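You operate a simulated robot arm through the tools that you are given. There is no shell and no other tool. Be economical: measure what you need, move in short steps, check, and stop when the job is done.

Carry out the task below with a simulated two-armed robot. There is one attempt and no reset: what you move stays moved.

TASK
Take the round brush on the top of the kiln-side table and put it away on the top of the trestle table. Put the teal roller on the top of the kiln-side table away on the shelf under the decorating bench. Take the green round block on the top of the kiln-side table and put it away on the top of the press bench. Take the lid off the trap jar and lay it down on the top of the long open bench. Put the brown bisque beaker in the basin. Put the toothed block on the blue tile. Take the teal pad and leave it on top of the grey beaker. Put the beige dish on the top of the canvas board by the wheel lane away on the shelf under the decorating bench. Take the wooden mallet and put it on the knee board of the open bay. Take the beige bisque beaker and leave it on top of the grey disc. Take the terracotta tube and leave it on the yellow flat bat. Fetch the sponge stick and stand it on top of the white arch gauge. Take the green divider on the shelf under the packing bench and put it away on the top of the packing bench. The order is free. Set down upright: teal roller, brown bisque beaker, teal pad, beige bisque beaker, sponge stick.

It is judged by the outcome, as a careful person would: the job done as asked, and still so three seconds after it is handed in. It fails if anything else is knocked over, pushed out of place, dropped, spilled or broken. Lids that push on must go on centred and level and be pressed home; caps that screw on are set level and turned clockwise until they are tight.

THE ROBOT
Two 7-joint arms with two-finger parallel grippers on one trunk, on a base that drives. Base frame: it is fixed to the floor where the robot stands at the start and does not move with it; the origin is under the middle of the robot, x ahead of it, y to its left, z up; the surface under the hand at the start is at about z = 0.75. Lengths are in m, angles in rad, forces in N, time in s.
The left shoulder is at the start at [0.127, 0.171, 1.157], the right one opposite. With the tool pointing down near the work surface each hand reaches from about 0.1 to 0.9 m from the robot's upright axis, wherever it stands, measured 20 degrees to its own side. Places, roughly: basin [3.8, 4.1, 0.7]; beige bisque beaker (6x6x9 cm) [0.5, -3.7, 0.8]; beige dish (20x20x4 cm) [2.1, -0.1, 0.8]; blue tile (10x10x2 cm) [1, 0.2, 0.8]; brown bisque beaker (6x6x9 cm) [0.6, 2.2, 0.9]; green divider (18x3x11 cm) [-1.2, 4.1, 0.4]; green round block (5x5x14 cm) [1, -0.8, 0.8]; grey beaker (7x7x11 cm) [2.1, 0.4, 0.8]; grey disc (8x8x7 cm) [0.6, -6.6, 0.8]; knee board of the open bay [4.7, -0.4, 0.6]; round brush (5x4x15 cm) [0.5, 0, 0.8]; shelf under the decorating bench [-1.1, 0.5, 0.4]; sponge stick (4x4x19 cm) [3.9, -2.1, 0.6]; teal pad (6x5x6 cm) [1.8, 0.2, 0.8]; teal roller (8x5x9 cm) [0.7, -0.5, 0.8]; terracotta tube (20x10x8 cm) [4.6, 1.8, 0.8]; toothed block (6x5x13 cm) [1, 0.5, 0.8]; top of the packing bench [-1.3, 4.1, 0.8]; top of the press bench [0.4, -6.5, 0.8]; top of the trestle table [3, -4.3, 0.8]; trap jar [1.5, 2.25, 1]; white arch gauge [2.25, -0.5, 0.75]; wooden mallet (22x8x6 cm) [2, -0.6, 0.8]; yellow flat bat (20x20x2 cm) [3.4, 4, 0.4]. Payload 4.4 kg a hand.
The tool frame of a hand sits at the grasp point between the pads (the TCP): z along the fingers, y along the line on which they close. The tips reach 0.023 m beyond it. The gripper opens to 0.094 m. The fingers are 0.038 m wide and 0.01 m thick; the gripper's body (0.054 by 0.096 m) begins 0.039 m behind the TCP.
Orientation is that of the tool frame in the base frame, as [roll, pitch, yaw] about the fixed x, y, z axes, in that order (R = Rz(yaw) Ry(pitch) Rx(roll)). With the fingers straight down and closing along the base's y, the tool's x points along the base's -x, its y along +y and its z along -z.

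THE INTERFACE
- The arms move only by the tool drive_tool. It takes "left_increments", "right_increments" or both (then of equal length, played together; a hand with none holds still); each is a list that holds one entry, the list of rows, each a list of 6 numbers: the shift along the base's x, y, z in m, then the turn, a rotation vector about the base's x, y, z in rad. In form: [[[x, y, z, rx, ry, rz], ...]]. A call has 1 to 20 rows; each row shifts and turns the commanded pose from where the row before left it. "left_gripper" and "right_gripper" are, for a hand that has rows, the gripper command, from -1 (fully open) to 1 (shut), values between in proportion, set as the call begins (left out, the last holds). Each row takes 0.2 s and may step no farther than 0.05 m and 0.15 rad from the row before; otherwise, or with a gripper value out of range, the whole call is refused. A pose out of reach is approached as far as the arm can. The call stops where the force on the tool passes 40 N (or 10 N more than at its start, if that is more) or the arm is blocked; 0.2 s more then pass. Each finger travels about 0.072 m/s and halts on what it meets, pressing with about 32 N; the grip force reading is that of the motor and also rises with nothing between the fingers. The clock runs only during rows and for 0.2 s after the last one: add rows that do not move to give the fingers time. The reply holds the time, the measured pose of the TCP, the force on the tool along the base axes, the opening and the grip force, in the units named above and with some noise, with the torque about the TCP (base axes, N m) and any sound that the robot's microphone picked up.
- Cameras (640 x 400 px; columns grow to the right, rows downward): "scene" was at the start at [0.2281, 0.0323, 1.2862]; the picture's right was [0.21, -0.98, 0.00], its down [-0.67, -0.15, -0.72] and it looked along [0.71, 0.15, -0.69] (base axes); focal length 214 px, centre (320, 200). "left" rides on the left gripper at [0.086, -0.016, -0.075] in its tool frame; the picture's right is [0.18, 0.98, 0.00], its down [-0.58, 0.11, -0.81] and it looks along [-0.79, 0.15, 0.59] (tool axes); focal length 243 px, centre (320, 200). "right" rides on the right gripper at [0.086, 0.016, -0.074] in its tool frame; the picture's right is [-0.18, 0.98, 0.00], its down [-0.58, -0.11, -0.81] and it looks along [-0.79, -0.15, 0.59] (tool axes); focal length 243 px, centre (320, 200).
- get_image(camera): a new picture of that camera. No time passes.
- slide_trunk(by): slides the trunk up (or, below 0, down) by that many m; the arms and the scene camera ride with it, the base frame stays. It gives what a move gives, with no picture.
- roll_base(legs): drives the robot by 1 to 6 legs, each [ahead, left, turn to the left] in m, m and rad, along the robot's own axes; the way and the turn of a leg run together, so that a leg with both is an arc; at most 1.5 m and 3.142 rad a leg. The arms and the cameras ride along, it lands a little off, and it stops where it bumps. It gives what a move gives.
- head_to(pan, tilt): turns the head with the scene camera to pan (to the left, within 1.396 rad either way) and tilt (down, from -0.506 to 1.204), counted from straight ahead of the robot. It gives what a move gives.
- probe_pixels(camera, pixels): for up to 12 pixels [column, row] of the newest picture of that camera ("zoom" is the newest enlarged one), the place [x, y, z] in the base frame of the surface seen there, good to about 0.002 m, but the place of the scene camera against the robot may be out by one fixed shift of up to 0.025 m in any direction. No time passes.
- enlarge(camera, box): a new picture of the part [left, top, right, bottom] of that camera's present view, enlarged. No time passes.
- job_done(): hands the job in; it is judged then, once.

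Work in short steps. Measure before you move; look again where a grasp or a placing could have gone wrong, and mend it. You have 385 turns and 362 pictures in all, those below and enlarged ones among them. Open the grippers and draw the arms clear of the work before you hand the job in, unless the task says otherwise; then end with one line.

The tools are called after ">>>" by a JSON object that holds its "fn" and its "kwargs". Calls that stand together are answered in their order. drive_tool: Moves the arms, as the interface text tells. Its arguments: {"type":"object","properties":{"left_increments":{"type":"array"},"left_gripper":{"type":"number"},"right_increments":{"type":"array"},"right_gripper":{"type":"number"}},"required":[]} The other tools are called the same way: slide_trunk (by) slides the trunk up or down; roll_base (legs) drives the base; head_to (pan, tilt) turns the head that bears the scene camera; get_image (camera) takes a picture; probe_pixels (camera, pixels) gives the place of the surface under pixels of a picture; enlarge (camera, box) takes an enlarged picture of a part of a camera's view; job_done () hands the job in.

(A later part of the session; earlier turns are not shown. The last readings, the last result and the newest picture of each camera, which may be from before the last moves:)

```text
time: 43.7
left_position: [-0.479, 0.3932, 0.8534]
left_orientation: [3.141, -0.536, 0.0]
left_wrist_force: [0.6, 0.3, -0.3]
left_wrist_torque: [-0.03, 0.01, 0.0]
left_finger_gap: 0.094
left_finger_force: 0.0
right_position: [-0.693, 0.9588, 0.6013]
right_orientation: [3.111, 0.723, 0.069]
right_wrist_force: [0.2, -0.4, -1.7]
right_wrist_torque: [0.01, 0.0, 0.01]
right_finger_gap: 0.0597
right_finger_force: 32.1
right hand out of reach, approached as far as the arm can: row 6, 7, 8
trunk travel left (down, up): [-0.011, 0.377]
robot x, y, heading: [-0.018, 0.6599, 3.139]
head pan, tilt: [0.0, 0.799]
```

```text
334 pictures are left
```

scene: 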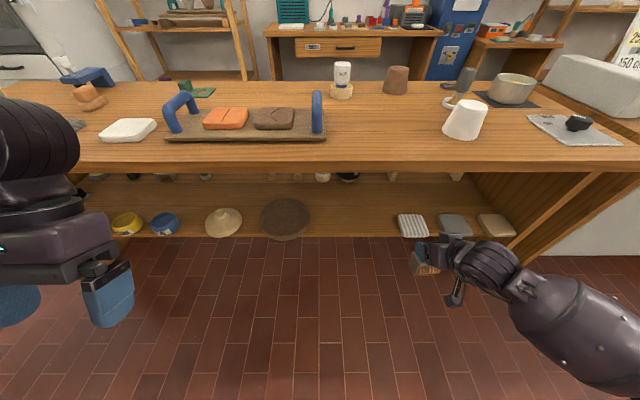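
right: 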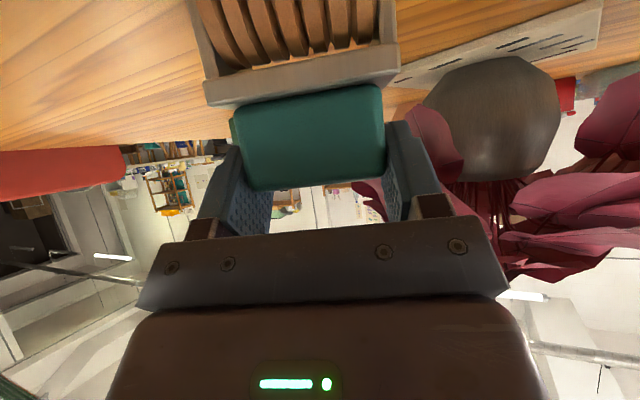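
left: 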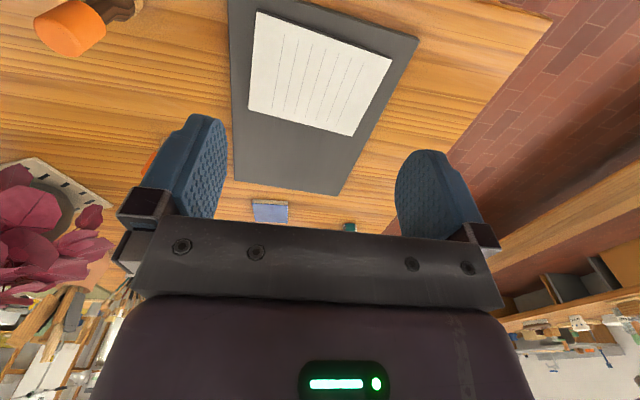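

Some jars stand at the back of the shelf, but the front is free. I move forward while lowering, which extends the arm.

>>> {"fn": "drive_tool", "kwargs": {"right_increments": [[[-0.04, -0.01, -0.005, 0, 0, 0], [-0.04, -0.01, -0.01, 0, 0.05, -0.03], [-0.03, -0.005, -0.02, 0, 0.05, -0.03], [0, -0.005, -0.02, 0.015, 0.05, 0], [0, 0, -0.01, 0.015, 0, 0], [0, 0, 0, 0, 0, 0]]]}}

>>> {"fn": "get_image", "kwargs": {"camera": "right"}}

>>> {"fn": "get_image", "kwargs": {"camera": "scene"}}

```text
time: 45.1
left_position: [-0.4789, 0.3955, 0.8528]
left_orientation: [-3.141, -0.534, 0.0]
left_wrist_force: [0.2, -0.1, 0.0]
left_wrist_torque: [0.0, -0.02, 0.01]
left_finger_gap: 0.0941
left_finger_force: 0.0
right_position: [-0.7857, 0.9518, 0.5788]
right_orientation: [3.102, 0.812, 0.042]
right_wrist_force: [1.1, 0.0, -2.3]
right_wrist_torque: [0.02, 0.0, 0.0]
right_finger_gap: 0.0596
right_finger_force: 32.2
right hand out of reach, approached as far as the arm can: row 2, 3, 4, 5
trunk travel left (down, up): [-0.011, 0.377]
robot x, y, heading: [-0.0183, 0.6598, 3.138]
head pan, tilt: [0.0, 0.799]
```

```text
333 pictures are left
```

right: 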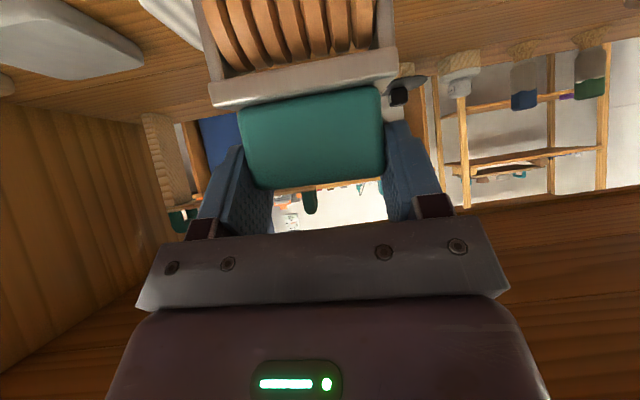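

```text
332 pictures are left
```

scene: 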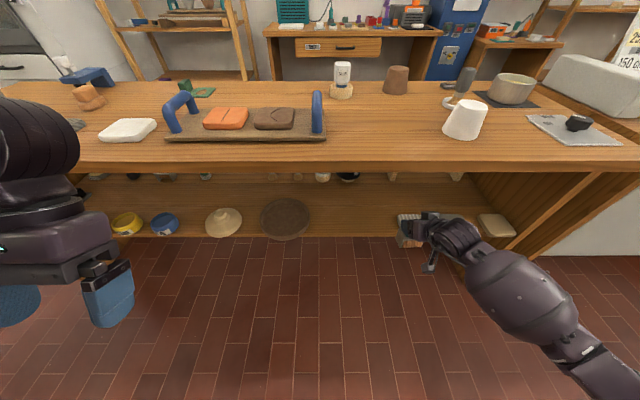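

The roller hangs about 6 cm over the shelf plane and is still outside. I keep going forward and to y≈0.925.

>>> {"fn": "drive_tool", "kwargs": {"right_increments": [[[-0.04, -0.015, 0, 0, 0, 0], [-0.04, -0.015, 0, 0, 0, 0], [-0.04, 0, -0.01, 0, 0, 0], [-0.03, 0, -0.01, 0, 0, 0], [0, 0, 0, 0, 0, 0], [0, 0, 0, 0, 0, 0]]]}}

>>> {"fn": "get_image", "kwargs": {"camera": "right"}}

>>> {"fn": "get_image", "kwargs": {"camera": "scene"}}

```text
time: 46.5
left_position: [-0.479, 0.395, 0.8537]
left_orientation: [-3.141, -0.534, 0.001]
left_wrist_force: [-0.4, 0.4, 0.0]
left_wrist_torque: [-0.01, -0.01, -0.02]
left_finger_gap: 0.094
left_finger_force: 0.1
right_position: [-0.9363, 0.9221, 0.5609]
right_orientation: [3.124, 0.813, 0.058]
right_wrist_force: [-0.2, 0.0, -1.0]
right_wrist_torque: [0.01, 0.01, 0.01]
right_finger_gap: 0.0596
right_finger_force: 32.2
trunk travel left (down, up): [-0.011, 0.377]
robot x, y, heading: [-0.0162, 0.6617, 3.136]
head pan, tilt: [0.0, 0.799]
```

```text
331 pictures are left
```

right: 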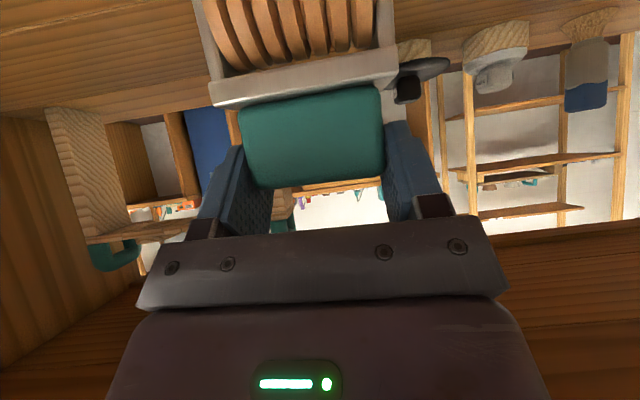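

```text
330 pictures are left
```

scene: 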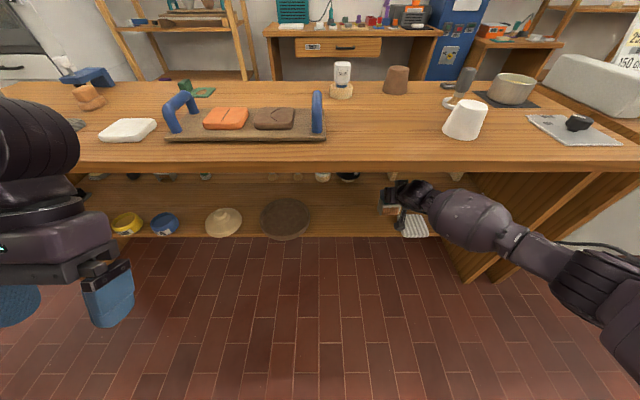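

Now the reach is fine. I correct the tilt by +0.06 and lower slowly onto the shelf (expected contact at TCP z≈0.512).

>>> {"fn": "drive_tool", "kwargs": {"right_increments": [[[0, 0, -0.02, 0.012, 0.06, -0.013], [0, 0, -0.015, 0, 0, 0], [0, 0, -0.006, 0, 0, 0], [0, 0, -0.004, 0, 0, 0], [0, 0, 0, 0, 0, 0]]]}}

>>> {"fn": "get_image", "kwargs": {"camera": "right"}}

>>> {"fn": "enlarge", "kwargs": {"camera": "scene", "box": [340, 160, 480, 260]}}

```text
time: 47.7
left_position: [-0.4789, 0.3948, 0.8534]
left_orientation: [3.141, -0.535, -0.001]
left_wrist_force: [0.6, -0.4, -0.5]
left_wrist_torque: [-0.04, 0.01, 0.02]
left_finger_gap: 0.0942
left_finger_force: 0.1
right_position: [-0.9328, 0.9346, 0.5319]
right_orientation: [-3.138, 0.869, 0.062]
right_wrist_force: [0.1, 0.0, -1.2]
right_wrist_torque: [0.03, -0.01, -0.02]
right_finger_gap: 0.0599
right_finger_force: 32.0
right hand out of reach, approached as far as the arm can: row 1, 2, 3, 4
trunk travel left (down, up): [-0.011, 0.377]
robot x, y, heading: [-0.017, 0.6622, 3.143]
head pan, tilt: [0.0, 0.799]
```

```text
329 pictures are left
```

right: 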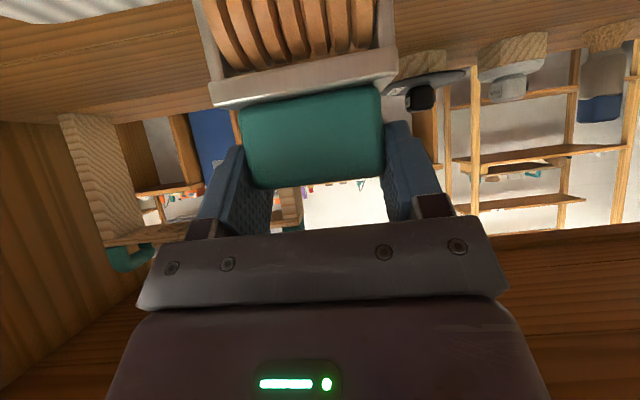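

```text
4.00 times, centred on (410, 210) of scene
```

zoom: 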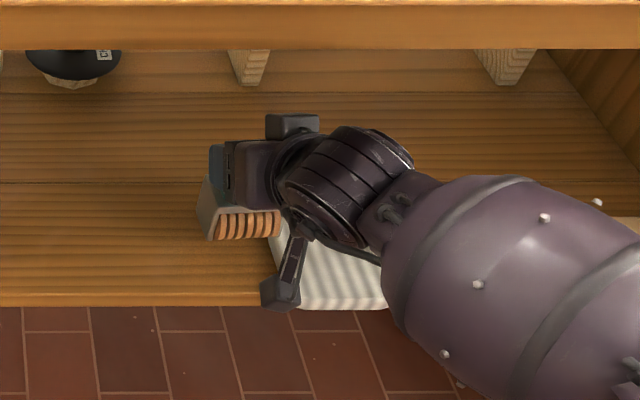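

The arm is limited in lowering at this fold; more extension allows lower, as seen. I back up 0.09 m, extend the hand by the same, and lower again.

>>> {"fn": "roll_base", "kwargs": {"legs": [[-0.09, 0, 0]]}}

>>> {"fn": "drive_tool", "kwargs": {"right_increments": [[[-0.03, -0.004, 0, 0, 0, 0], [-0.03, -0.004, 0, 0, 0, -0.03], [-0.03, -0.004, 0, 0, 0, 0], [-0.01, 0, 0, 0, 0, 0], [0, 0, 0, 0, 0, 0]]]}}

```text
time: 48.8
left_position: [-0.3886, 0.3951, 0.8531]
left_orientation: [3.141, -0.534, -0.001]
left_wrist_force: [-1.2, 0.1, -0.5]
left_wrist_torque: [0.02, 0.02, 0.02]
left_finger_gap: 0.0941
left_finger_force: 0.0
right_position: [-0.8436, 0.9366, 0.5317]
right_orientation: [-3.139, 0.871, 0.06]
right_wrist_force: [-0.1, 0.6, -1.6]
right_wrist_torque: [0.0, -0.02, 0.02]
right_finger_gap: 0.0596
right_finger_force: 32.1
trunk travel left (down, up): [-0.011, 0.377]
robot x, y, heading: [0.0755, 0.6608, 3.129]
head pan, tilt: [0.0, 0.799]
```

```text
time: 50.0
left_position: [-0.3888, 0.3962, 0.8533]
left_orientation: [-3.141, -0.536, 0.0]
left_wrist_force: [-0.3, -0.5, 0.0]
left_wrist_torque: [0.02, -0.02, 0.03]
left_finger_gap: 0.094
left_finger_force: 0.2
right_position: [-0.9435, 0.9249, 0.5328]
right_orientation: [-3.138, 0.871, 0.028]
right_wrist_force: [-0.3, -1.4, -1.6]
right_wrist_torque: [-0.01, 0.01, -0.01]
right_finger_gap: 0.0599
right_finger_force: 31.9
trunk travel left (down, up): [-0.011, 0.377]
robot x, y, heading: [0.0724, 0.6607, 3.13]
head pan, tilt: [0.0, 0.799]
```

Now within reach. I lower in small steps until contact.

>>> {"fn": "drive_tool", "kwargs": {"right_increments": [[[0, 0, -0.01, 0, 0, 0], [0, 0, -0.005, 0, 0, 0], [0, 0, -0.004, 0, 0, 0], [0, 0, -0.002, 0, 0, 0], [0, 0, 0, 0, 0, 0]]]}}

>>> {"fn": "get_image", "kwargs": {"camera": "right"}}

```text
time: 51.2
left_position: [-0.3886, 0.3945, 0.8534]
left_orientation: [-3.142, -0.535, -0.001]
left_wrist_force: [-0.1, 1.0, 0.9]
left_wrist_torque: [-0.02, -0.05, 0.02]
left_finger_gap: 0.0938
left_finger_force: 0.1
right_position: [-0.9416, 0.9251, 0.5135]
right_orientation: [-3.138, 0.87, 0.03]
right_wrist_force: [-0.4, -0.5, -1.8]
right_wrist_torque: [-0.03, 0.01, -0.02]
right_finger_gap: 0.0598
right_finger_force: 31.9
right hand out of reach, approached as far as the arm can: row 4
trunk travel left (down, up): [-0.011, 0.377]
robot x, y, heading: [0.0733, 0.6569, 3.132]
head pan, tilt: [0.0, 0.799]
```

```text
327 pictures are left
```

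right: 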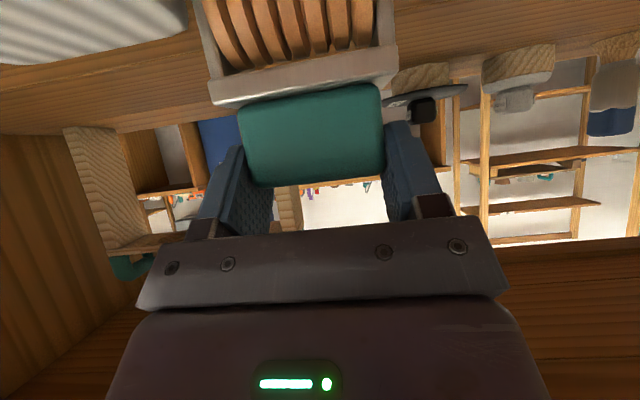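

No contact yet at 0.5135; the trunk has 1 cm left, so I use it for the last few millimetres.

>>> {"fn": "slide_trunk", "kwargs": {"by": -0.004}}

```text
time: 51.7
left_position: [-0.3898, 0.3931, 0.8512]
left_orientation: [-3.14, -0.542, 0.003]
left_wrist_force: [-0.5, -1.0, 0.1]
left_wrist_torque: [-0.02, 0.01, -0.01]
left_finger_gap: 0.0942
left_finger_force: 0.1
right_position: [-0.9416, 0.9242, 0.5116]
right_orientation: [-3.138, 0.873, 0.031]
right_wrist_force: [0.2, -0.2, 5.9]
right_wrist_torque: [-0.06, 0.1, 0.03]
right_finger_gap: 0.0598
right_finger_force: 32.9
trunk travel left (down, up): [-0.007, 0.381]
robot x, y, heading: [0.075, 0.6575, 3.135]
head pan, tilt: [0.0, 0.799]
```

Contact at z 0.5116 (Fz +5.9). I open partway and pull straight back out.

>>> {"fn": "drive_tool", "kwargs": {"right_increments": [[[0, 0, 0, 0, 0, 0], [0, 0, 0, 0, 0, 0], [0.02, 0, 0.01, 0, 0, 0], [0.04, 0, 0.015, 0, 0, 0], [0.045, 0, 0.01, 0, 0, 0], [0.045, 0, 0.0, 0, 0, 0], [0.045, 0, 0.0, 0, 0, 0], [0.045, 0, 0, 0, 0, 0]]], "right_gripper": -0.65}}

>>> {"fn": "get_image", "kwargs": {"camera": "right"}}

>>> {"fn": "get_image", "kwargs": {"camera": "scene"}}

```text
time: 53.5
left_position: [-0.3889, 0.3928, 0.8504]
left_orientation: [-3.14, -0.541, 0.003]
left_wrist_force: [0.4, -0.6, 0.0]
left_wrist_torque: [0.02, 0.04, 0.02]
left_finger_gap: 0.0942
left_finger_force: 0.1
right_position: [-0.8426, 0.927, 0.5357]
right_orientation: [3.125, 0.868, 0.037]
right_wrist_force: [-0.7, 0.5, 0.6]
right_wrist_torque: [0.0, 0.03, 0.0]
right_finger_gap: 0.0775
right_finger_force: 0.1
right hand out of reach, approached as far as the arm can: row 3, 5, 6, 7, 8
trunk travel left (down, up): [-0.007, 0.381]
robot x, y, heading: [0.0734, 0.6587, 3.137]
head pan, tilt: [0.0, 0.799]
```

```text
326 pictures are left
```

right: 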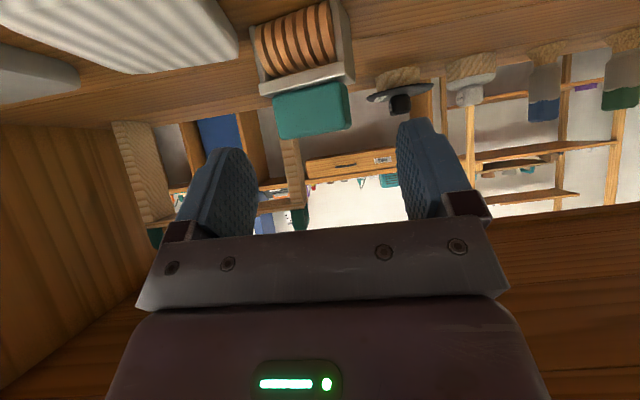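

```text
325 pictures are left
```

scene: 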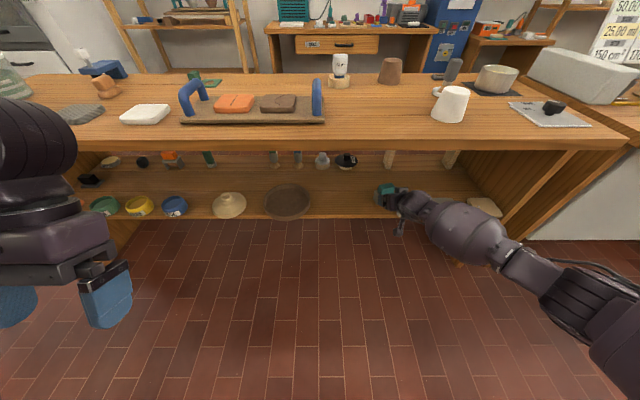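

The roller stands on the shelf. I draw the hand out while turning it back down to avoid the fold limit.

>>> {"fn": "drive_tool", "kwargs": {"right_increments": [[[0.02, 0, 0, 0, -0.1, 0], [0.03, 0, 0, 0, -0.12, 0], [0.03, 0, 0, 0, -0.14, 0], [0.03, 0, 0, 0, -0.14, 0], [0.03, 0, 0, 0, -0.14, 0], [0, 0, 0.04, 0, 0, 0], [0, 0, 0.04, 0, 0, 0]]]}}

>>> {"fn": "slide_trunk", "kwargs": {"by": 0.16}}

>>> {"fn": "get_image", "kwargs": {"camera": "scene"}}

```text
time: 55.1
left_position: [-0.3898, 0.3938, 0.8501]
left_orientation: [-3.14, -0.541, 0.003]
left_wrist_force: [-0.1, 0.6, -0.1]
left_wrist_torque: [0.01, 0.01, 0.03]
left_finger_gap: 0.094
left_finger_force: 0.0
right_position: [-0.7001, 0.9296, 0.6131]
right_orientation: [3.128, 0.229, 0.018]
right_wrist_force: [0.4, 0.8, 0.6]
right_wrist_torque: [0.01, 0.02, -0.02]
right_finger_gap: 0.0779
right_finger_force: 0.1
trunk travel left (down, up): [-0.007, 0.381]
robot x, y, heading: [0.0697, 0.6648, 3.134]
head pan, tilt: [0.0, 0.799]
```

```text
time: 57.0
left_position: [-0.3915, 0.3948, 1.008]
left_orientation: [3.141, -0.545, 0.003]
left_wrist_force: [-0.4, -0.7, -0.6]
left_wrist_torque: [0.0, -0.08, -0.03]
left_finger_gap: 0.0942
left_finger_force: 0.0
right_position: [-0.7012, 0.9258, 0.7731]
right_orientation: [3.128, 0.225, 0.021]
right_wrist_force: [0.0, -1.0, -1.3]
right_wrist_torque: [-0.02, 0.01, 0.0]
right_finger_gap: 0.0777
right_finger_force: 0.0
trunk travel left (down, up): [-0.167, 0.221]
robot x, y, heading: [0.0768, 0.6606, 3.135]
head pan, tilt: [0.0, 0.799]
```

```text
324 pictures are left
```

scene: 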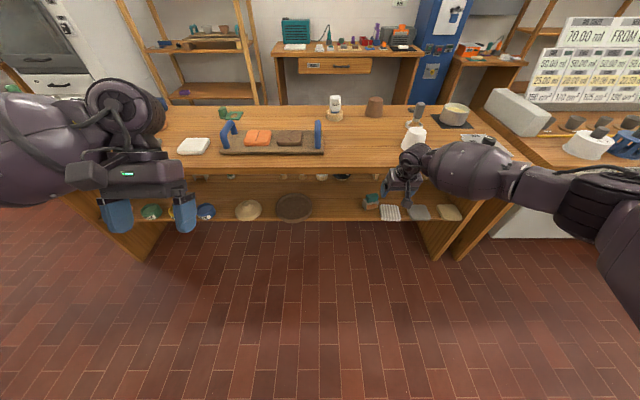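

Both hands get straightened and raised to carrying height before I drive round to the table's left side.

>>> {"fn": "drive_tool", "kwargs": {"right_increments": [[[0.03, 0, 0.03, 0, -0.1, 0], [0.03, 0, 0.035, 0, -0.125, 0], [0.03, 0, 0.035, 0, 0, 0], [0.03, 0, 0.035, 0, 0, 0], [0.03, 0, 0.035, 0, 0, 0], [0.03, 0, 0.035, 0, 0, 0], [0.02, 0, 0.045, 0, 0, 0], [0.02, 0, 0.045, 0, 0, 0], [0, 0, 0, 0, 0, 0]]], "left_increments": [[[0, 0, 0.02, 0, 0.13, 0], [0, 0, 0.02, 0, 0.13, 0], [0, 0, 0.02, 0, 0.14, 0], [0, 0, 0.02, 0, 0.14, 0], [0, 0, 0, 0, 0, 0], [0, 0, 0, 0, 0, 0], [0, 0, 0, 0, 0, 0], [0, 0, 0, 0, 0, 0], [0, 0, 0, 0, 0, 0]]], "right_gripper": -1}}

>>> {"fn": "roll_base", "kwargs": {"legs": [[0.05, -0.5, 0], [0, 0, 1.57]]}}

>>> {"fn": "head_to", "kwargs": {"pan": 0.8, "tilt": 0.6}}

>>> {"fn": "get_image", "kwargs": {"camera": "scene"}}

```text
time: 59.0
left_position: [-0.3893, 0.3927, 1.0891]
left_orientation: [-3.139, -0.003, 0.001]
left_wrist_force: [-0.4, 0.1, -0.2]
left_wrist_torque: [0.0, 0.0, 0.01]
left_finger_gap: 0.0942
left_finger_force: 0.0
right_position: [-0.4786, 0.928, 1.071]
right_orientation: [3.122, 0.003, 0.02]
right_wrist_force: [-0.1, 0.1, 0.1]
right_wrist_torque: [0.01, 0.01, 0.0]
right_finger_gap: 0.0939
right_finger_force: 0.0
trunk travel left (down, up): [-0.167, 0.221]
robot x, y, heading: [0.0754, 0.6572, 3.135]
head pan, tilt: [0.0, 0.799]
```

```text
time: 67.8
left_position: [0.2965, 0.7104, 1.0904]
left_orientation: [-3.138, -0.001, 1.582]
left_wrist_force: [0.4, 0.2, -0.5]
left_wrist_torque: [-0.04, 0.03, 0.01]
left_finger_gap: 0.0941
left_finger_force: 0.0
right_position: [-0.2367, 0.6143, 1.0711]
right_orientation: [3.121, 0.005, 1.601]
right_wrist_force: [0.9, -0.5, 0.9]
right_wrist_torque: [-0.02, -0.01, -0.02]
right_finger_gap: 0.094
right_finger_force: 0.1
trunk travel left (down, up): [-0.167, 0.221]
robot x, y, heading: [0.0229, 1.1685, -1.564]
head pan, tilt: [0.0, 0.799]
```

```text
time: 68.9
left_position: [0.2975, 0.7105, 1.0897]
left_orientation: [-3.139, -0.001, 1.582]
left_wrist_force: [0.4, -1.5, -0.3]
left_wrist_torque: [-0.01, 0.01, 0.0]
left_finger_gap: 0.0941
left_finger_force: 0.1
right_position: [-0.2359, 0.6156, 1.072]
right_orientation: [3.123, 0.005, 1.6]
right_wrist_force: [0.1, -0.3, -0.2]
right_wrist_torque: [-0.02, 0.02, -0.02]
right_finger_gap: 0.0935
right_finger_force: 0.1
trunk travel left (down, up): [-0.167, 0.221]
robot x, y, heading: [0.0282, 1.1692, -1.559]
head pan, tilt: [0.799, 0.6]
```

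```text
323 pictures are left
```

scene: 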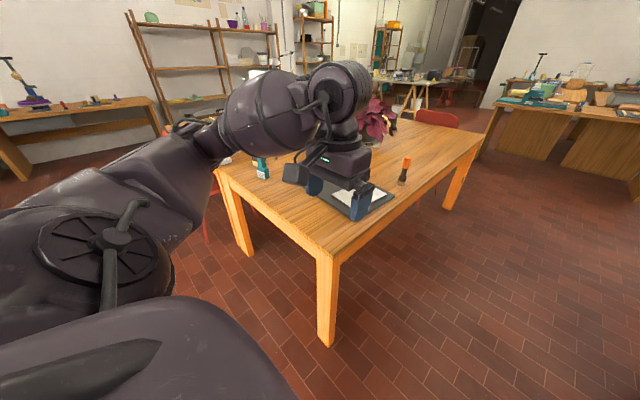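

The path along the table's left side is clear. I strafe to x≈0.85 and look at the toothed block and tile.

>>> {"fn": "roll_base", "kwargs": {"legs": [[0, 0.85, 0]]}}

>>> {"fn": "head_to", "kwargs": {"pan": 0.3, "tilt": 0.75}}

>>> {"fn": "get_image", "kwargs": {"camera": "scene"}}

>>> {"fn": "get_image", "kwargs": {"camera": "left"}}

```text
time: 76.7
left_position: [1.1417, 0.7085, 1.0909]
left_orientation: [-3.14, -0.002, 1.571]
left_wrist_force: [-0.5, 0.8, 0.7]
left_wrist_torque: [-0.02, -0.01, -0.04]
left_finger_gap: 0.0937
left_finger_force: 0.0
right_position: [0.6076, 0.6186, 1.0717]
right_orientation: [3.122, 0.004, 1.589]
right_wrist_force: [-0.2, 0.5, 0.3]
right_wrist_torque: [-0.01, 0.03, -0.02]
right_finger_gap: 0.0941
right_finger_force: 0.0
trunk travel left (down, up): [-0.167, 0.221]
robot x, y, heading: [0.8763, 1.1718, -1.577]
head pan, tilt: [0.799, 0.6]
```

```text
time: 77.7
left_position: [1.1419, 0.7087, 1.0896]
left_orientation: [-3.139, -0.001, 1.572]
left_wrist_force: [-0.8, 0.9, 0.1]
left_wrist_torque: [0.04, -0.01, 0.03]
left_finger_gap: 0.0942
left_finger_force: 0.1
right_position: [0.6069, 0.6187, 1.0718]
right_orientation: [3.123, 0.006, 1.591]
right_wrist_force: [0.3, -0.7, 0.6]
right_wrist_torque: [-0.03, 0.04, -0.01]
right_finger_gap: 0.094
right_finger_force: 0.0
trunk travel left (down, up): [-0.167, 0.221]
robot x, y, heading: [0.875, 1.1684, -1.57]
head pan, tilt: [0.3, 0.75]
```

```text
322 pictures are left
```

scene: 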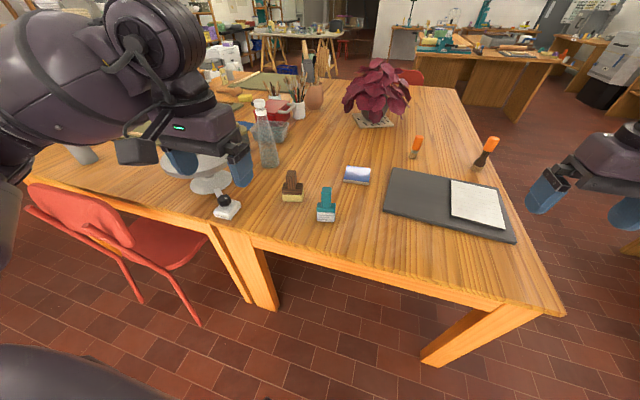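

```text
321 pictures are left
```

left: 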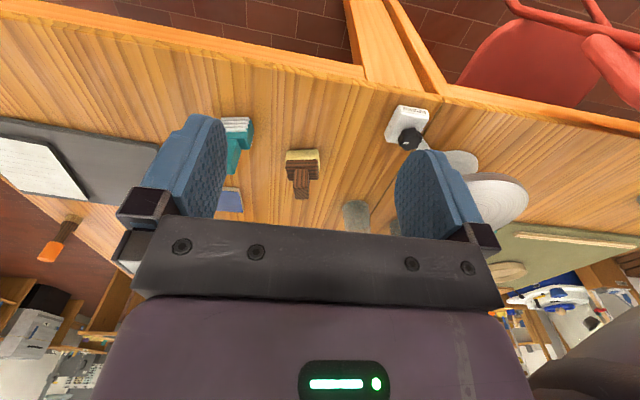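

I probe the toothed block and the blue tile in both views.

>>> {"fn": "probe_pixels", "kwargs": {"camera": "scene", "pixels": [[327, 193], [327, 212], [345, 168], [370, 170], [369, 182], [346, 181], [292, 178], [290, 196], [227, 205], [135, 240], [225, 230], [240, 300]]}}

>>> {"fn": "probe_pixels", "kwargs": {"camera": "left", "pixels": [[235, 123], [240, 140], [232, 158], [232, 200], [300, 160]]}}

>>> {"fn": "enlarge", "kwargs": {"camera": "scene", "box": [260, 150, 400, 240]}}

```text
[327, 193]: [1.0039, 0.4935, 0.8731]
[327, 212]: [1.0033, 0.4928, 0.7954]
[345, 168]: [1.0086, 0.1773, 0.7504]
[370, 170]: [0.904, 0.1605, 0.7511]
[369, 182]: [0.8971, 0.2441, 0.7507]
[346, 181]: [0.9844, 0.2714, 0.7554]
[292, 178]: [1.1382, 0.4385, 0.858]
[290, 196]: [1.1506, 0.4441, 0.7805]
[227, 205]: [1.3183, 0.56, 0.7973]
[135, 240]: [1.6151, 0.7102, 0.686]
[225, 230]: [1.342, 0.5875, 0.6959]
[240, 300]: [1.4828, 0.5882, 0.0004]
```

```text
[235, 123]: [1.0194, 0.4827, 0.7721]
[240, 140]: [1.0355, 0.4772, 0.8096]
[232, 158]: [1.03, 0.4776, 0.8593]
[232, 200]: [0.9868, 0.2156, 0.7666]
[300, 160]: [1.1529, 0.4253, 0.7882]
```

```text
4.44 times, centred on (330, 195) of scene
```

zoom: 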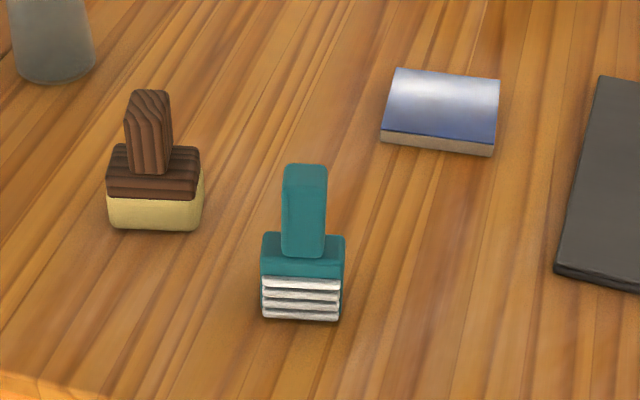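

The handle is about (0.991,0.47) and the tile about (0.94,0.205). I move the base ahead 0.12 m and bring the left hand over the block for a closer look.

>>> {"fn": "roll_base", "kwargs": {"legs": [[0.12, 0, 0]]}}

>>> {"fn": "drive_tool", "kwargs": {"left_increments": [[[-0.045, -0.01, -0.01, 0, 0, 0], [-0.045, -0.01, -0.01, 0, 0, 0], [-0.045, 0, -0.01, 0, 0, 0], [-0.015, 0, -0.01, 0, 0, 0]]]}}

>>> {"fn": "get_image", "kwargs": {"camera": "left"}}

```text
time: 78.9
left_position: [1.1392, 0.5858, 1.0888]
left_orientation: [-3.14, -0.002, 1.569]
left_wrist_force: [-0.1, -0.4, -0.3]
left_wrist_torque: [0.06, -0.02, 0.0]
left_finger_gap: 0.094
left_finger_force: 0.0
right_position: [0.6064, 0.4962, 1.0726]
right_orientation: [3.122, 0.006, 1.589]
right_wrist_force: [0.0, -0.7, -0.2]
right_wrist_torque: [0.01, -0.01, -0.03]
right_finger_gap: 0.094
right_finger_force: 0.0
trunk travel left (down, up): [-0.167, 0.221]
robot x, y, heading: [0.8721, 1.0478, -1.577]
head pan, tilt: [0.3, 0.75]
```

```text
time: 79.9
left_position: [0.991, 0.5651, 1.0499]
left_orientation: [-3.141, -0.002, 1.574]
left_wrist_force: [0.1, 0.2, 0.4]
left_wrist_torque: [-0.03, 0.0, 0.02]
left_finger_gap: 0.0938
left_finger_force: 0.0
right_position: [0.6051, 0.4981, 1.0727]
right_orientation: [3.122, 0.005, 1.588]
right_wrist_force: [0.9, -0.2, 0.8]
right_wrist_torque: [-0.04, -0.01, 0.0]
right_finger_gap: 0.0939
right_finger_force: 0.0
trunk travel left (down, up): [-0.167, 0.221]
robot x, y, heading: [0.8721, 1.0487, -1.578]
head pan, tilt: [0.3, 0.75]
```

```text
319 pictures are left
```

left: 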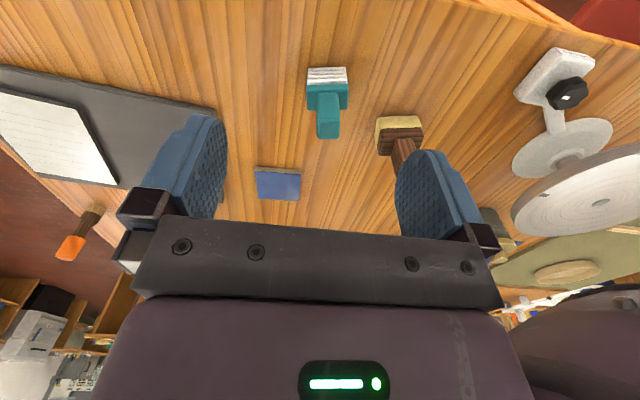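

I probe the block's handle and the tile's corners from this wrist view.

>>> {"fn": "probe_pixels", "kwargs": {"camera": "left", "pixels": [[317, 132], [339, 131], [328, 136], [328, 110], [308, 90], [347, 88], [256, 171], [301, 173], [258, 196], [299, 200], [278, 185], [308, 72]]}}

>>> {"fn": "enlarge", "kwargs": {"camera": "left", "box": [240, 50, 400, 210]}}

```text
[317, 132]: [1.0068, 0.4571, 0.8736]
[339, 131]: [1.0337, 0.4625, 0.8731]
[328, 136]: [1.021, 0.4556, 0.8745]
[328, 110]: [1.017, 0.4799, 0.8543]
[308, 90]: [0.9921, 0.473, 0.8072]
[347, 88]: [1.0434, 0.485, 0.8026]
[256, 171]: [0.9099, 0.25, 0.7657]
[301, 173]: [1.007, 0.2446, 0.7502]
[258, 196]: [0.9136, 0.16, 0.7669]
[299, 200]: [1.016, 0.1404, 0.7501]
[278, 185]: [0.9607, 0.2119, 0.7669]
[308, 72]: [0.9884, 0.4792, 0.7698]
```

```text
2.50 times, centred on (320, 130) of left
```

zoom: 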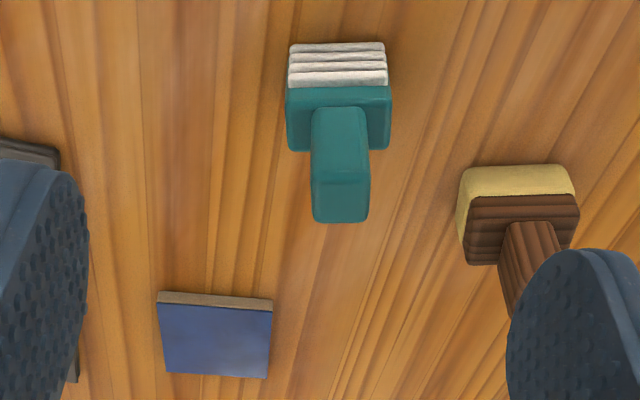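

The handle centre is (1.018,0.463), top 0.875; the tile centre is (0.9585,0.205), top 0.767. I move over and down, then close.

>>> {"fn": "drive_tool", "kwargs": {"left_increments": [[[0.01, -0.04, 0, 0, 0, 0], [0.01, -0.04, -0.01, 0, 0, 0], [0.007, -0.022, -0.03, 0, 0, 0], [0, 0, -0.045, 0, 0, 0], [0, 0, -0.045, 0, 0, 0], [0, 0, -0.045, 0, 0, 0], [0, 0, -0.025, 0, 0, 0]]]}}

>>> {"fn": "get_image", "kwargs": {"camera": "left"}}

```text
time: 81.5
left_position: [1.0178, 0.4662, 0.847]
left_orientation: [-3.137, 0.0, 1.571]
left_wrist_force: [0.5, 0.0, 0.9]
left_wrist_torque: [-0.01, 0.0, -0.01]
left_finger_gap: 0.0941
left_finger_force: 0.0
right_position: [0.6056, 0.4976, 1.0729]
right_orientation: [3.121, 0.006, 1.59]
right_wrist_force: [0.4, 1.2, -0.4]
right_wrist_torque: [0.02, -0.04, -0.02]
right_finger_gap: 0.0937
right_finger_force: 0.0
trunk travel left (down, up): [-0.167, 0.221]
robot x, y, heading: [0.8737, 1.0473, -1.572]
head pan, tilt: [0.3, 0.75]
```

```text
317 pictures are left
```

left: 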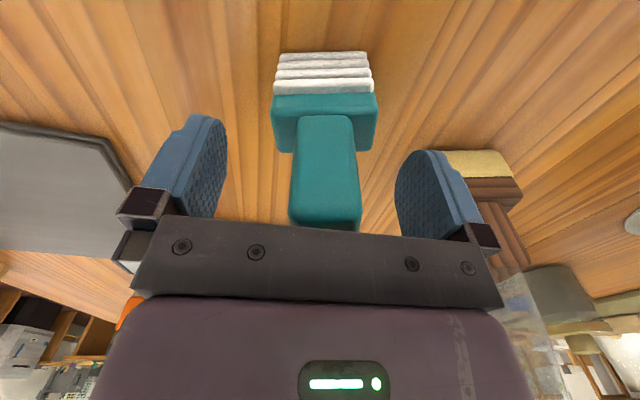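

The handle sits between the fingers; I close, lift 7 cm and check.

>>> {"fn": "drive_tool", "kwargs": {"left_increments": [[[0, 0, 0, 0, 0, 0], [0, 0, 0, 0, 0, 0], [0, 0, 0, 0, 0, 0], [0, 0, 0, 0, 0, 0], [0, 0, 0.02, 0, 0, 0], [0, 0, 0.04, 0, 0, 0], [0, 0, 0.01, 0, 0, 0], [0, 0, 0, 0, 0, 0]]], "left_gripper": 1}}

>>> {"fn": "get_image", "kwargs": {"camera": "left"}}

```text
time: 83.3
left_position: [1.0179, 0.4643, 0.9196]
left_orientation: [-3.139, -0.002, 1.569]
left_wrist_force: [-0.3, 0.5, -1.0]
left_wrist_torque: [-0.05, 0.02, -0.02]
left_finger_gap: 0.0299
left_finger_force: 32.2
right_position: [0.6053, 0.498, 1.0721]
right_orientation: [3.122, 0.006, 1.587]
right_wrist_force: [0.2, -0.3, 0.2]
right_wrist_torque: [-0.02, 0.01, 0.0]
right_finger_gap: 0.0941
right_finger_force: 0.2
trunk travel left (down, up): [-0.167, 0.221]
robot x, y, heading: [0.8719, 1.0473, -1.579]
head pan, tilt: [0.3, 0.75]
```

```text
316 pictures are left
```

left: 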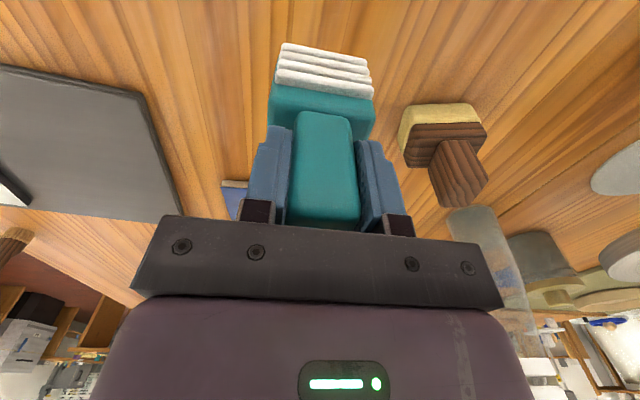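

Held (gap 0.030). I carry it over the tile and take a look before lowering.

>>> {"fn": "drive_tool", "kwargs": {"left_increments": [[[-0.01, -0.045, 0, 0, 0, 0], [-0.01, -0.045, 0, 0, 0, 0], [-0.01, -0.045, 0, 0, 0, 0], [-0.01, -0.045, 0, 0, 0, 0], [-0.01, -0.045, 0, 0, 0, 0], [-0.009, -0.03, 0, 0, 0, 0], [0, 0, -0.03, 0, 0, 0], [0, 0, 0, 0, 0, 0]]]}}

>>> {"fn": "get_image", "kwargs": {"camera": "left"}}

>>> {"fn": "enlarge", "kwargs": {"camera": "scene", "box": [280, 100, 440, 220]}}

```text
time: 85.1
left_position: [0.9577, 0.2112, 0.8908]
left_orientation: [-3.14, -0.002, 1.572]
left_wrist_force: [-0.7, 0.2, -0.9]
left_wrist_torque: [0.0, 0.01, -0.01]
left_finger_gap: 0.0299
left_finger_force: 32.0
right_position: [0.6047, 0.4986, 1.0726]
right_orientation: [3.122, 0.005, 1.588]
right_wrist_force: [-0.3, 0.4, 0.2]
right_wrist_torque: [-0.03, -0.02, 0.0]
right_finger_gap: 0.0937
right_finger_force: 0.1
trunk travel left (down, up): [-0.167, 0.221]
robot x, y, heading: [0.8772, 1.0499, -1.577]
head pan, tilt: [0.3, 0.75]
```

```text
315 pictures are left
```

left: 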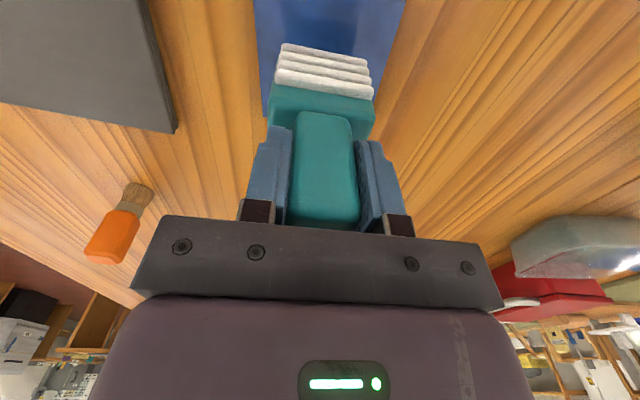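

```text
3.33 times, centred on (360, 160) of scene
```

zoom: 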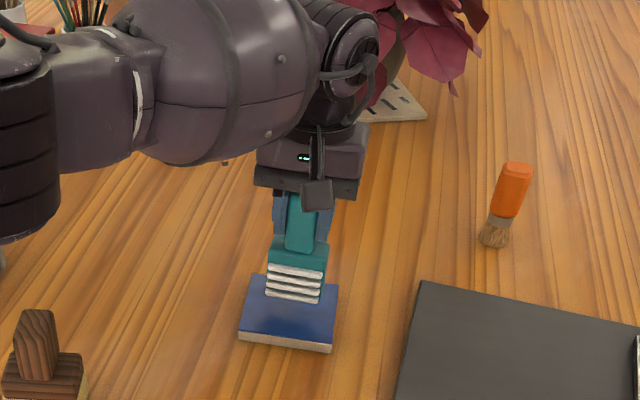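

Projection says it will land centred. I lower it slowly until contact.

>>> {"fn": "drive_tool", "kwargs": {"left_increments": [[[0, 0, -0.015, 0, 0, 0], [0, 0, -0.007, 0, 0, 0], [0, 0, -0.004, 0, 0, 0], [0, 0, -0.003, 0, 0, 0], [0, 0, 0, 0, 0, 0]]]}}

```text
time: 86.3
left_position: [0.9582, 0.2091, 0.8635]
left_orientation: [-3.14, 0.003, 1.57]
left_wrist_force: [2.8, 1.3, 15.4]
left_wrist_torque: [0.44, -0.43, -0.09]
left_finger_gap: 0.0296
left_finger_force: 32.2
right_position: [0.6058, 0.4992, 1.0739]
right_orientation: [3.122, 0.009, 1.588]
right_wrist_force: [-0.6, -0.2, 0.0]
right_wrist_torque: [0.02, -0.03, 0.0]
right_finger_gap: 0.0941
right_finger_force: 0.0
trunk travel left (down, up): [-0.167, 0.221]
robot x, y, heading: [0.8736, 1.0444, -1.574]
head pan, tilt: [0.3, 0.75]
```

Contact. I open and rise straight up.

>>> {"fn": "drive_tool", "kwargs": {"left_increments": [[[0, 0, 0, 0, 0, 0], [0, 0, 0, 0, 0, 0], [0, 0, 0, 0, 0, 0], [0, 0, 0, 0, 0, 0], [0, 0, 0.05, 0, 0, 0], [0, 0, 0.05, 0, 0, 0], [0, 0, 0.05, 0, 0, 0], [0, 0.04, 0.03, 0, 0, 0], [0, 0.049, 0, 0, 0, 0], [0, 0.049, 0, 0, 0, 0], [0, 0.049, 0, 0, 0, 0]]], "left_gripper": -1}}

>>> {"fn": "enlarge", "kwargs": {"camera": "scene", "box": [280, 100, 440, 220]}}

>>> {"fn": "head_to", "kwargs": {"pan": 0.9, "tilt": 0.6}}

>>> {"fn": "get_image", "kwargs": {"camera": "scene"}}

```text
time: 88.7
left_position: [0.9617, 0.3977, 1.0407]
left_orientation: [-3.139, -0.002, 1.573]
left_wrist_force: [0.2, -0.2, 0.3]
left_wrist_torque: [-0.01, -0.01, 0.02]
left_finger_gap: 0.0939
left_finger_force: 0.1
right_position: [0.6048, 0.4976, 1.0721]
right_orientation: [3.122, 0.005, 1.59]
right_wrist_force: [0.0, 0.2, -0.5]
right_wrist_torque: [-0.01, 0.01, -0.01]
right_finger_gap: 0.0938
right_finger_force: 0.1
trunk travel left (down, up): [-0.167, 0.221]
robot x, y, heading: [0.8772, 1.0483, -1.569]
head pan, tilt: [0.3, 0.75]
```

```text
3.33 times, centred on (360, 160) of scene
```

zoom: 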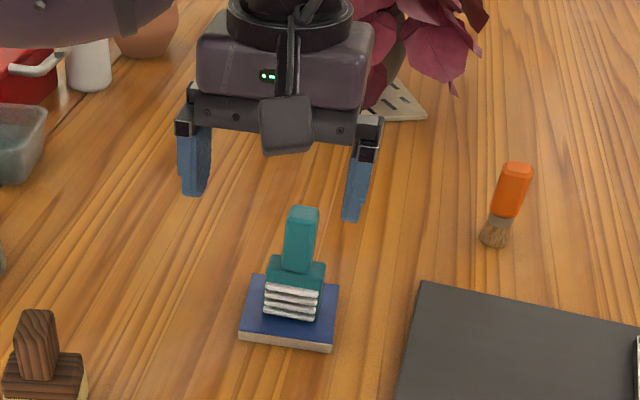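

```text
time: 89.7
left_position: [0.9607, 0.3966, 1.0403]
left_orientation: [-3.139, -0.001, 1.571]
left_wrist_force: [-0.3, 0.5, 0.5]
left_wrist_torque: [0.02, -0.02, -0.01]
left_finger_gap: 0.0939
left_finger_force: 0.0
right_position: [0.6045, 0.4973, 1.0718]
right_orientation: [3.122, 0.006, 1.59]
right_wrist_force: [0.1, 0.5, -0.4]
right_wrist_torque: [0.02, -0.05, -0.01]
right_finger_gap: 0.0939
right_finger_force: 0.1
trunk travel left (down, up): [-0.167, 0.221]
robot x, y, heading: [0.8758, 1.0458, -1.579]
head pan, tilt: [0.901, 0.6]
```

```text
312 pictures are left
```

scene: 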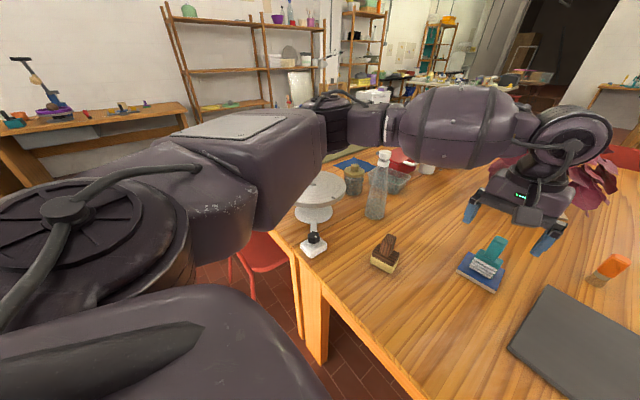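

The block stands centred on the tile. Next I back into the aisle and look toward the chair and the far part of the table.

>>> {"fn": "drive_tool", "kwargs": {"left_increments": [[[0.04, 0.04, 0.01, 0, 0, 0], [0.04, 0.04, 0.01, 0, 0, 0], [0.04, 0.04, 0.01, 0, 0, 0], [0.04, 0, 0.01, 0, 0, 0]]]}}

>>> {"fn": "roll_base", "kwargs": {"legs": [[-0.4, 0, 0], [0, 0.4, 0]]}}

>>> {"fn": "head_to", "kwargs": {"pan": 1.2, "tilt": 0.6}}

>>> {"fn": "get_image", "kwargs": {"camera": "scene"}}

>>> {"fn": "head_to", "kwargs": {"pan": 0.4, "tilt": 0.6}}

>>> {"fn": "get_image", "kwargs": {"camera": "scene"}}

```text
refused: row 1 steps farther than a row can; nothing moved
```

```text
time: 95.9
left_position: [1.37, 0.8078, 1.0399]
left_orientation: [-3.139, -0.002, 1.58]
left_wrist_force: [-0.4, 0.4, 0.5]
left_wrist_torque: [0.01, -0.02, -0.01]
left_finger_gap: 0.0941
left_finger_force: 0.0
right_position: [1.0132, 0.9036, 1.0727]
right_orientation: [3.125, 0.006, 1.597]
right_wrist_force: [-0.2, 0.2, -0.8]
right_wrist_torque: [-0.01, 0.04, 0.01]
right_finger_gap: 0.0939
right_finger_force: 0.1
trunk travel left (down, up): [-0.167, 0.221]
robot x, y, heading: [1.2763, 1.4564, -1.566]
head pan, tilt: [0.901, 0.6]
```

```text
time: 96.7
left_position: [1.3691, 0.8064, 1.0393]
left_orientation: [-3.139, -0.002, 1.58]
left_wrist_force: [0.4, 0.1, 0.3]
left_wrist_torque: [-0.03, -0.03, 0.01]
left_finger_gap: 0.0939
left_finger_force: 0.0
right_position: [1.0133, 0.9035, 1.0715]
right_orientation: [3.122, 0.006, 1.596]
right_wrist_force: [-0.2, 0.4, 0.6]
right_wrist_torque: [0.02, -0.01, 0.03]
right_finger_gap: 0.094
right_finger_force: 0.0
trunk travel left (down, up): [-0.167, 0.221]
robot x, y, heading: [1.2772, 1.4543, -1.571]
head pan, tilt: [1.201, 0.6]
```

```text
311 pictures are left
```

scene: 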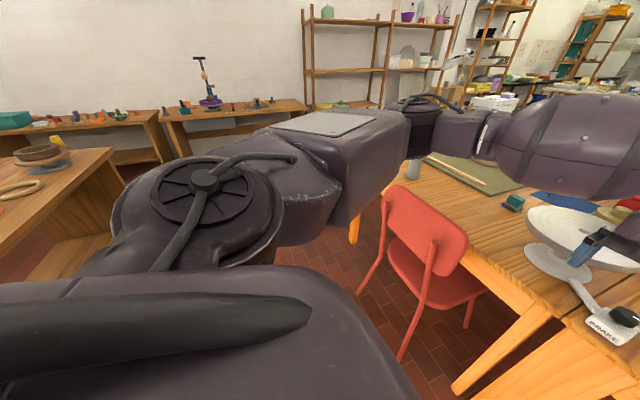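

```text
time: 97.8
left_position: [1.3701, 0.8066, 1.039]
left_orientation: [-3.139, -0.002, 1.58]
left_wrist_force: [0.0, 0.2, -0.2]
left_wrist_torque: [0.02, -0.04, -0.01]
left_finger_gap: 0.0941
left_finger_force: 0.0
right_position: [1.0126, 0.9028, 1.0721]
right_orientation: [3.122, 0.005, 1.597]
right_wrist_force: [-0.2, 0.6, 0.2]
right_wrist_torque: [-0.01, 0.01, 0.0]
right_finger_gap: 0.0939
right_finger_force: 0.1
trunk travel left (down, up): [-0.167, 0.221]
robot x, y, heading: [1.2765, 1.4585, -1.566]
head pan, tilt: [0.4, 0.6]
```

```text
310 pictures are left
```

scene: 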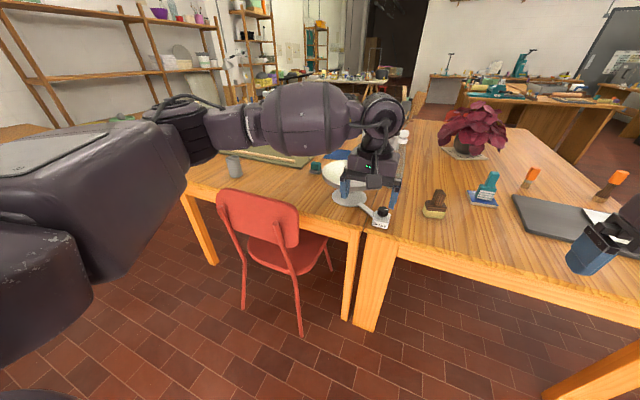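

I probe the chair, grey beaker (233,165), teal pad (315,167) and the table's far end.

>>> {"fn": "probe_pixels", "kwargs": {"camera": "scene", "pixels": [[233, 155], [233, 175], [315, 167], [225, 205], [295, 215], [243, 300], [300, 330], [210, 260], [345, 158], [270, 150], [185, 178], [290, 245]]}}

>>> {"fn": "enlarge", "kwargs": {"camera": "scene", "box": [180, 110, 420, 260]}}

```text
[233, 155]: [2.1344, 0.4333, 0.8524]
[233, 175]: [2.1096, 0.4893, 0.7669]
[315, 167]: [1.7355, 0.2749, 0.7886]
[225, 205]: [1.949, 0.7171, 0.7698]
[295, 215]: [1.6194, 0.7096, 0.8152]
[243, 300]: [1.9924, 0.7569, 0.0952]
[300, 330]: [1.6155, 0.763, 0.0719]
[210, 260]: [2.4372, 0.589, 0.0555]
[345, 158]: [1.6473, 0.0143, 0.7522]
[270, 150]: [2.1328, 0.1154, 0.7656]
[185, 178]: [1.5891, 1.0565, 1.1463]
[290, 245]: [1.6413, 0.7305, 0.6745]
```

```text
2.67 times, centred on (300, 185) of scene
```

zoom: 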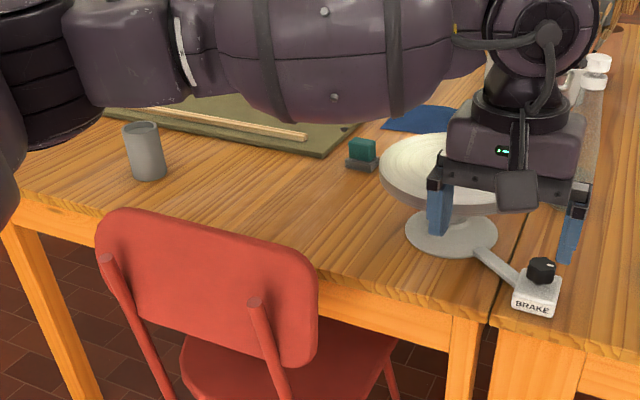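

Chair back is at y≈0.71–0.77, x 1.58–1.98, top ~0.82. I retract the left hand, then drive to about (1.88,1.155) so the right hand can reach over the chair.

>>> {"fn": "drive_tool", "kwargs": {"left_increments": [[[0.035, 0.03, 0.01, 0, 0, 0], [0.035, 0.03, 0.01, 0, 0, 0], [0.035, 0.03, 0.01, 0, 0, 0], [0.035, 0.03, 0.01, 0, 0, 0], [0.035, 0.03, 0.01, 0, 0, 0]]]}}

>>> {"fn": "roll_base", "kwargs": {"legs": [[0, 0.6, 0], [0.3, 0, 0]]}}

>>> {"fn": "head_to", "kwargs": {"pan": 0.0, "tilt": 0.75}}

>>> {"fn": "get_image", "kwargs": {"camera": "scene"}}

>>> {"fn": "get_image", "kwargs": {"camera": "right"}}

```text
time: 99.0
left_position: [1.5449, 0.958, 1.092]
left_orientation: [-3.139, -0.001, 1.58]
left_wrist_force: [0.1, -0.1, 0.4]
left_wrist_torque: [-0.01, -0.01, 0.03]
left_finger_gap: 0.0941
left_finger_force: 0.0
right_position: [1.0141, 0.905, 1.0734]
right_orientation: [3.123, 0.008, 1.597]
right_wrist_force: [-0.5, -0.6, -0.2]
right_wrist_torque: [-0.04, 0.0, 0.01]
right_finger_gap: 0.094
right_finger_force: 0.1
trunk travel left (down, up): [-0.167, 0.221]
robot x, y, heading: [1.2779, 1.4583, -1.573]
head pan, tilt: [0.4, 0.6]
```

```text
time: 106.4
left_position: [2.1527, 0.6671, 1.0907]
left_orientation: [-3.14, -0.003, 1.593]
left_wrist_force: [0.4, -0.1, -1.4]
left_wrist_torque: [0.02, 0.02, 0.03]
left_finger_gap: 0.0941
left_finger_force: 0.0
right_position: [1.6217, 0.6079, 1.0724]
right_orientation: [3.122, 0.006, 1.607]
right_wrist_force: [0.2, 0.1, 0.1]
right_wrist_torque: [0.01, 0.03, -0.02]
right_finger_gap: 0.0941
right_finger_force: 0.0
trunk travel left (down, up): [-0.167, 0.221]
robot x, y, heading: [1.8779, 1.1684, -1.555]
head pan, tilt: [0.4, 0.6]
```

```text
time: 107.3
left_position: [2.1544, 0.6674, 1.0906]
left_orientation: [-3.139, -0.002, 1.591]
left_wrist_force: [-0.7, 0.7, -0.4]
left_wrist_torque: [0.02, -0.01, 0.05]
left_finger_gap: 0.0938
left_finger_force: 0.1
right_position: [1.6208, 0.6089, 1.0725]
right_orientation: [3.121, 0.006, 1.608]
right_wrist_force: [0.3, -0.7, -0.7]
right_wrist_torque: [0.01, 0.01, 0.01]
right_finger_gap: 0.0942
right_finger_force: 0.1
trunk travel left (down, up): [-0.167, 0.221]
robot x, y, heading: [1.8783, 1.1651, -1.555]
head pan, tilt: [0.0, 0.75]
```

```text
308 pictures are left
```

scene: 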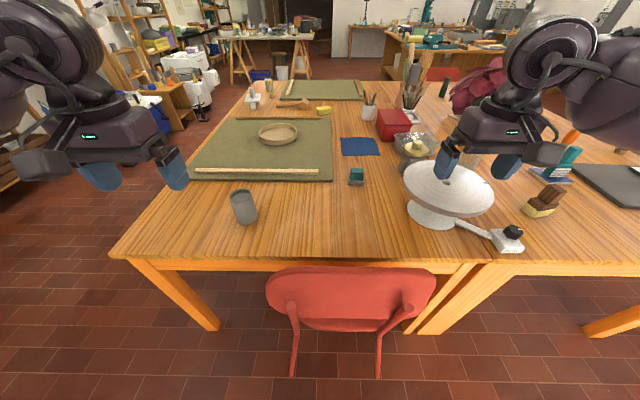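

```text
307 pictures are left
```

right: 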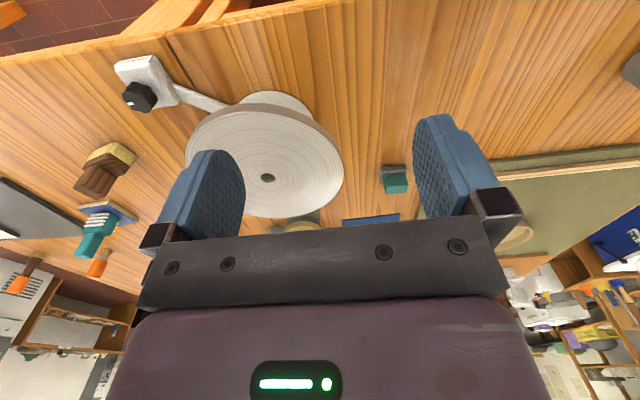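

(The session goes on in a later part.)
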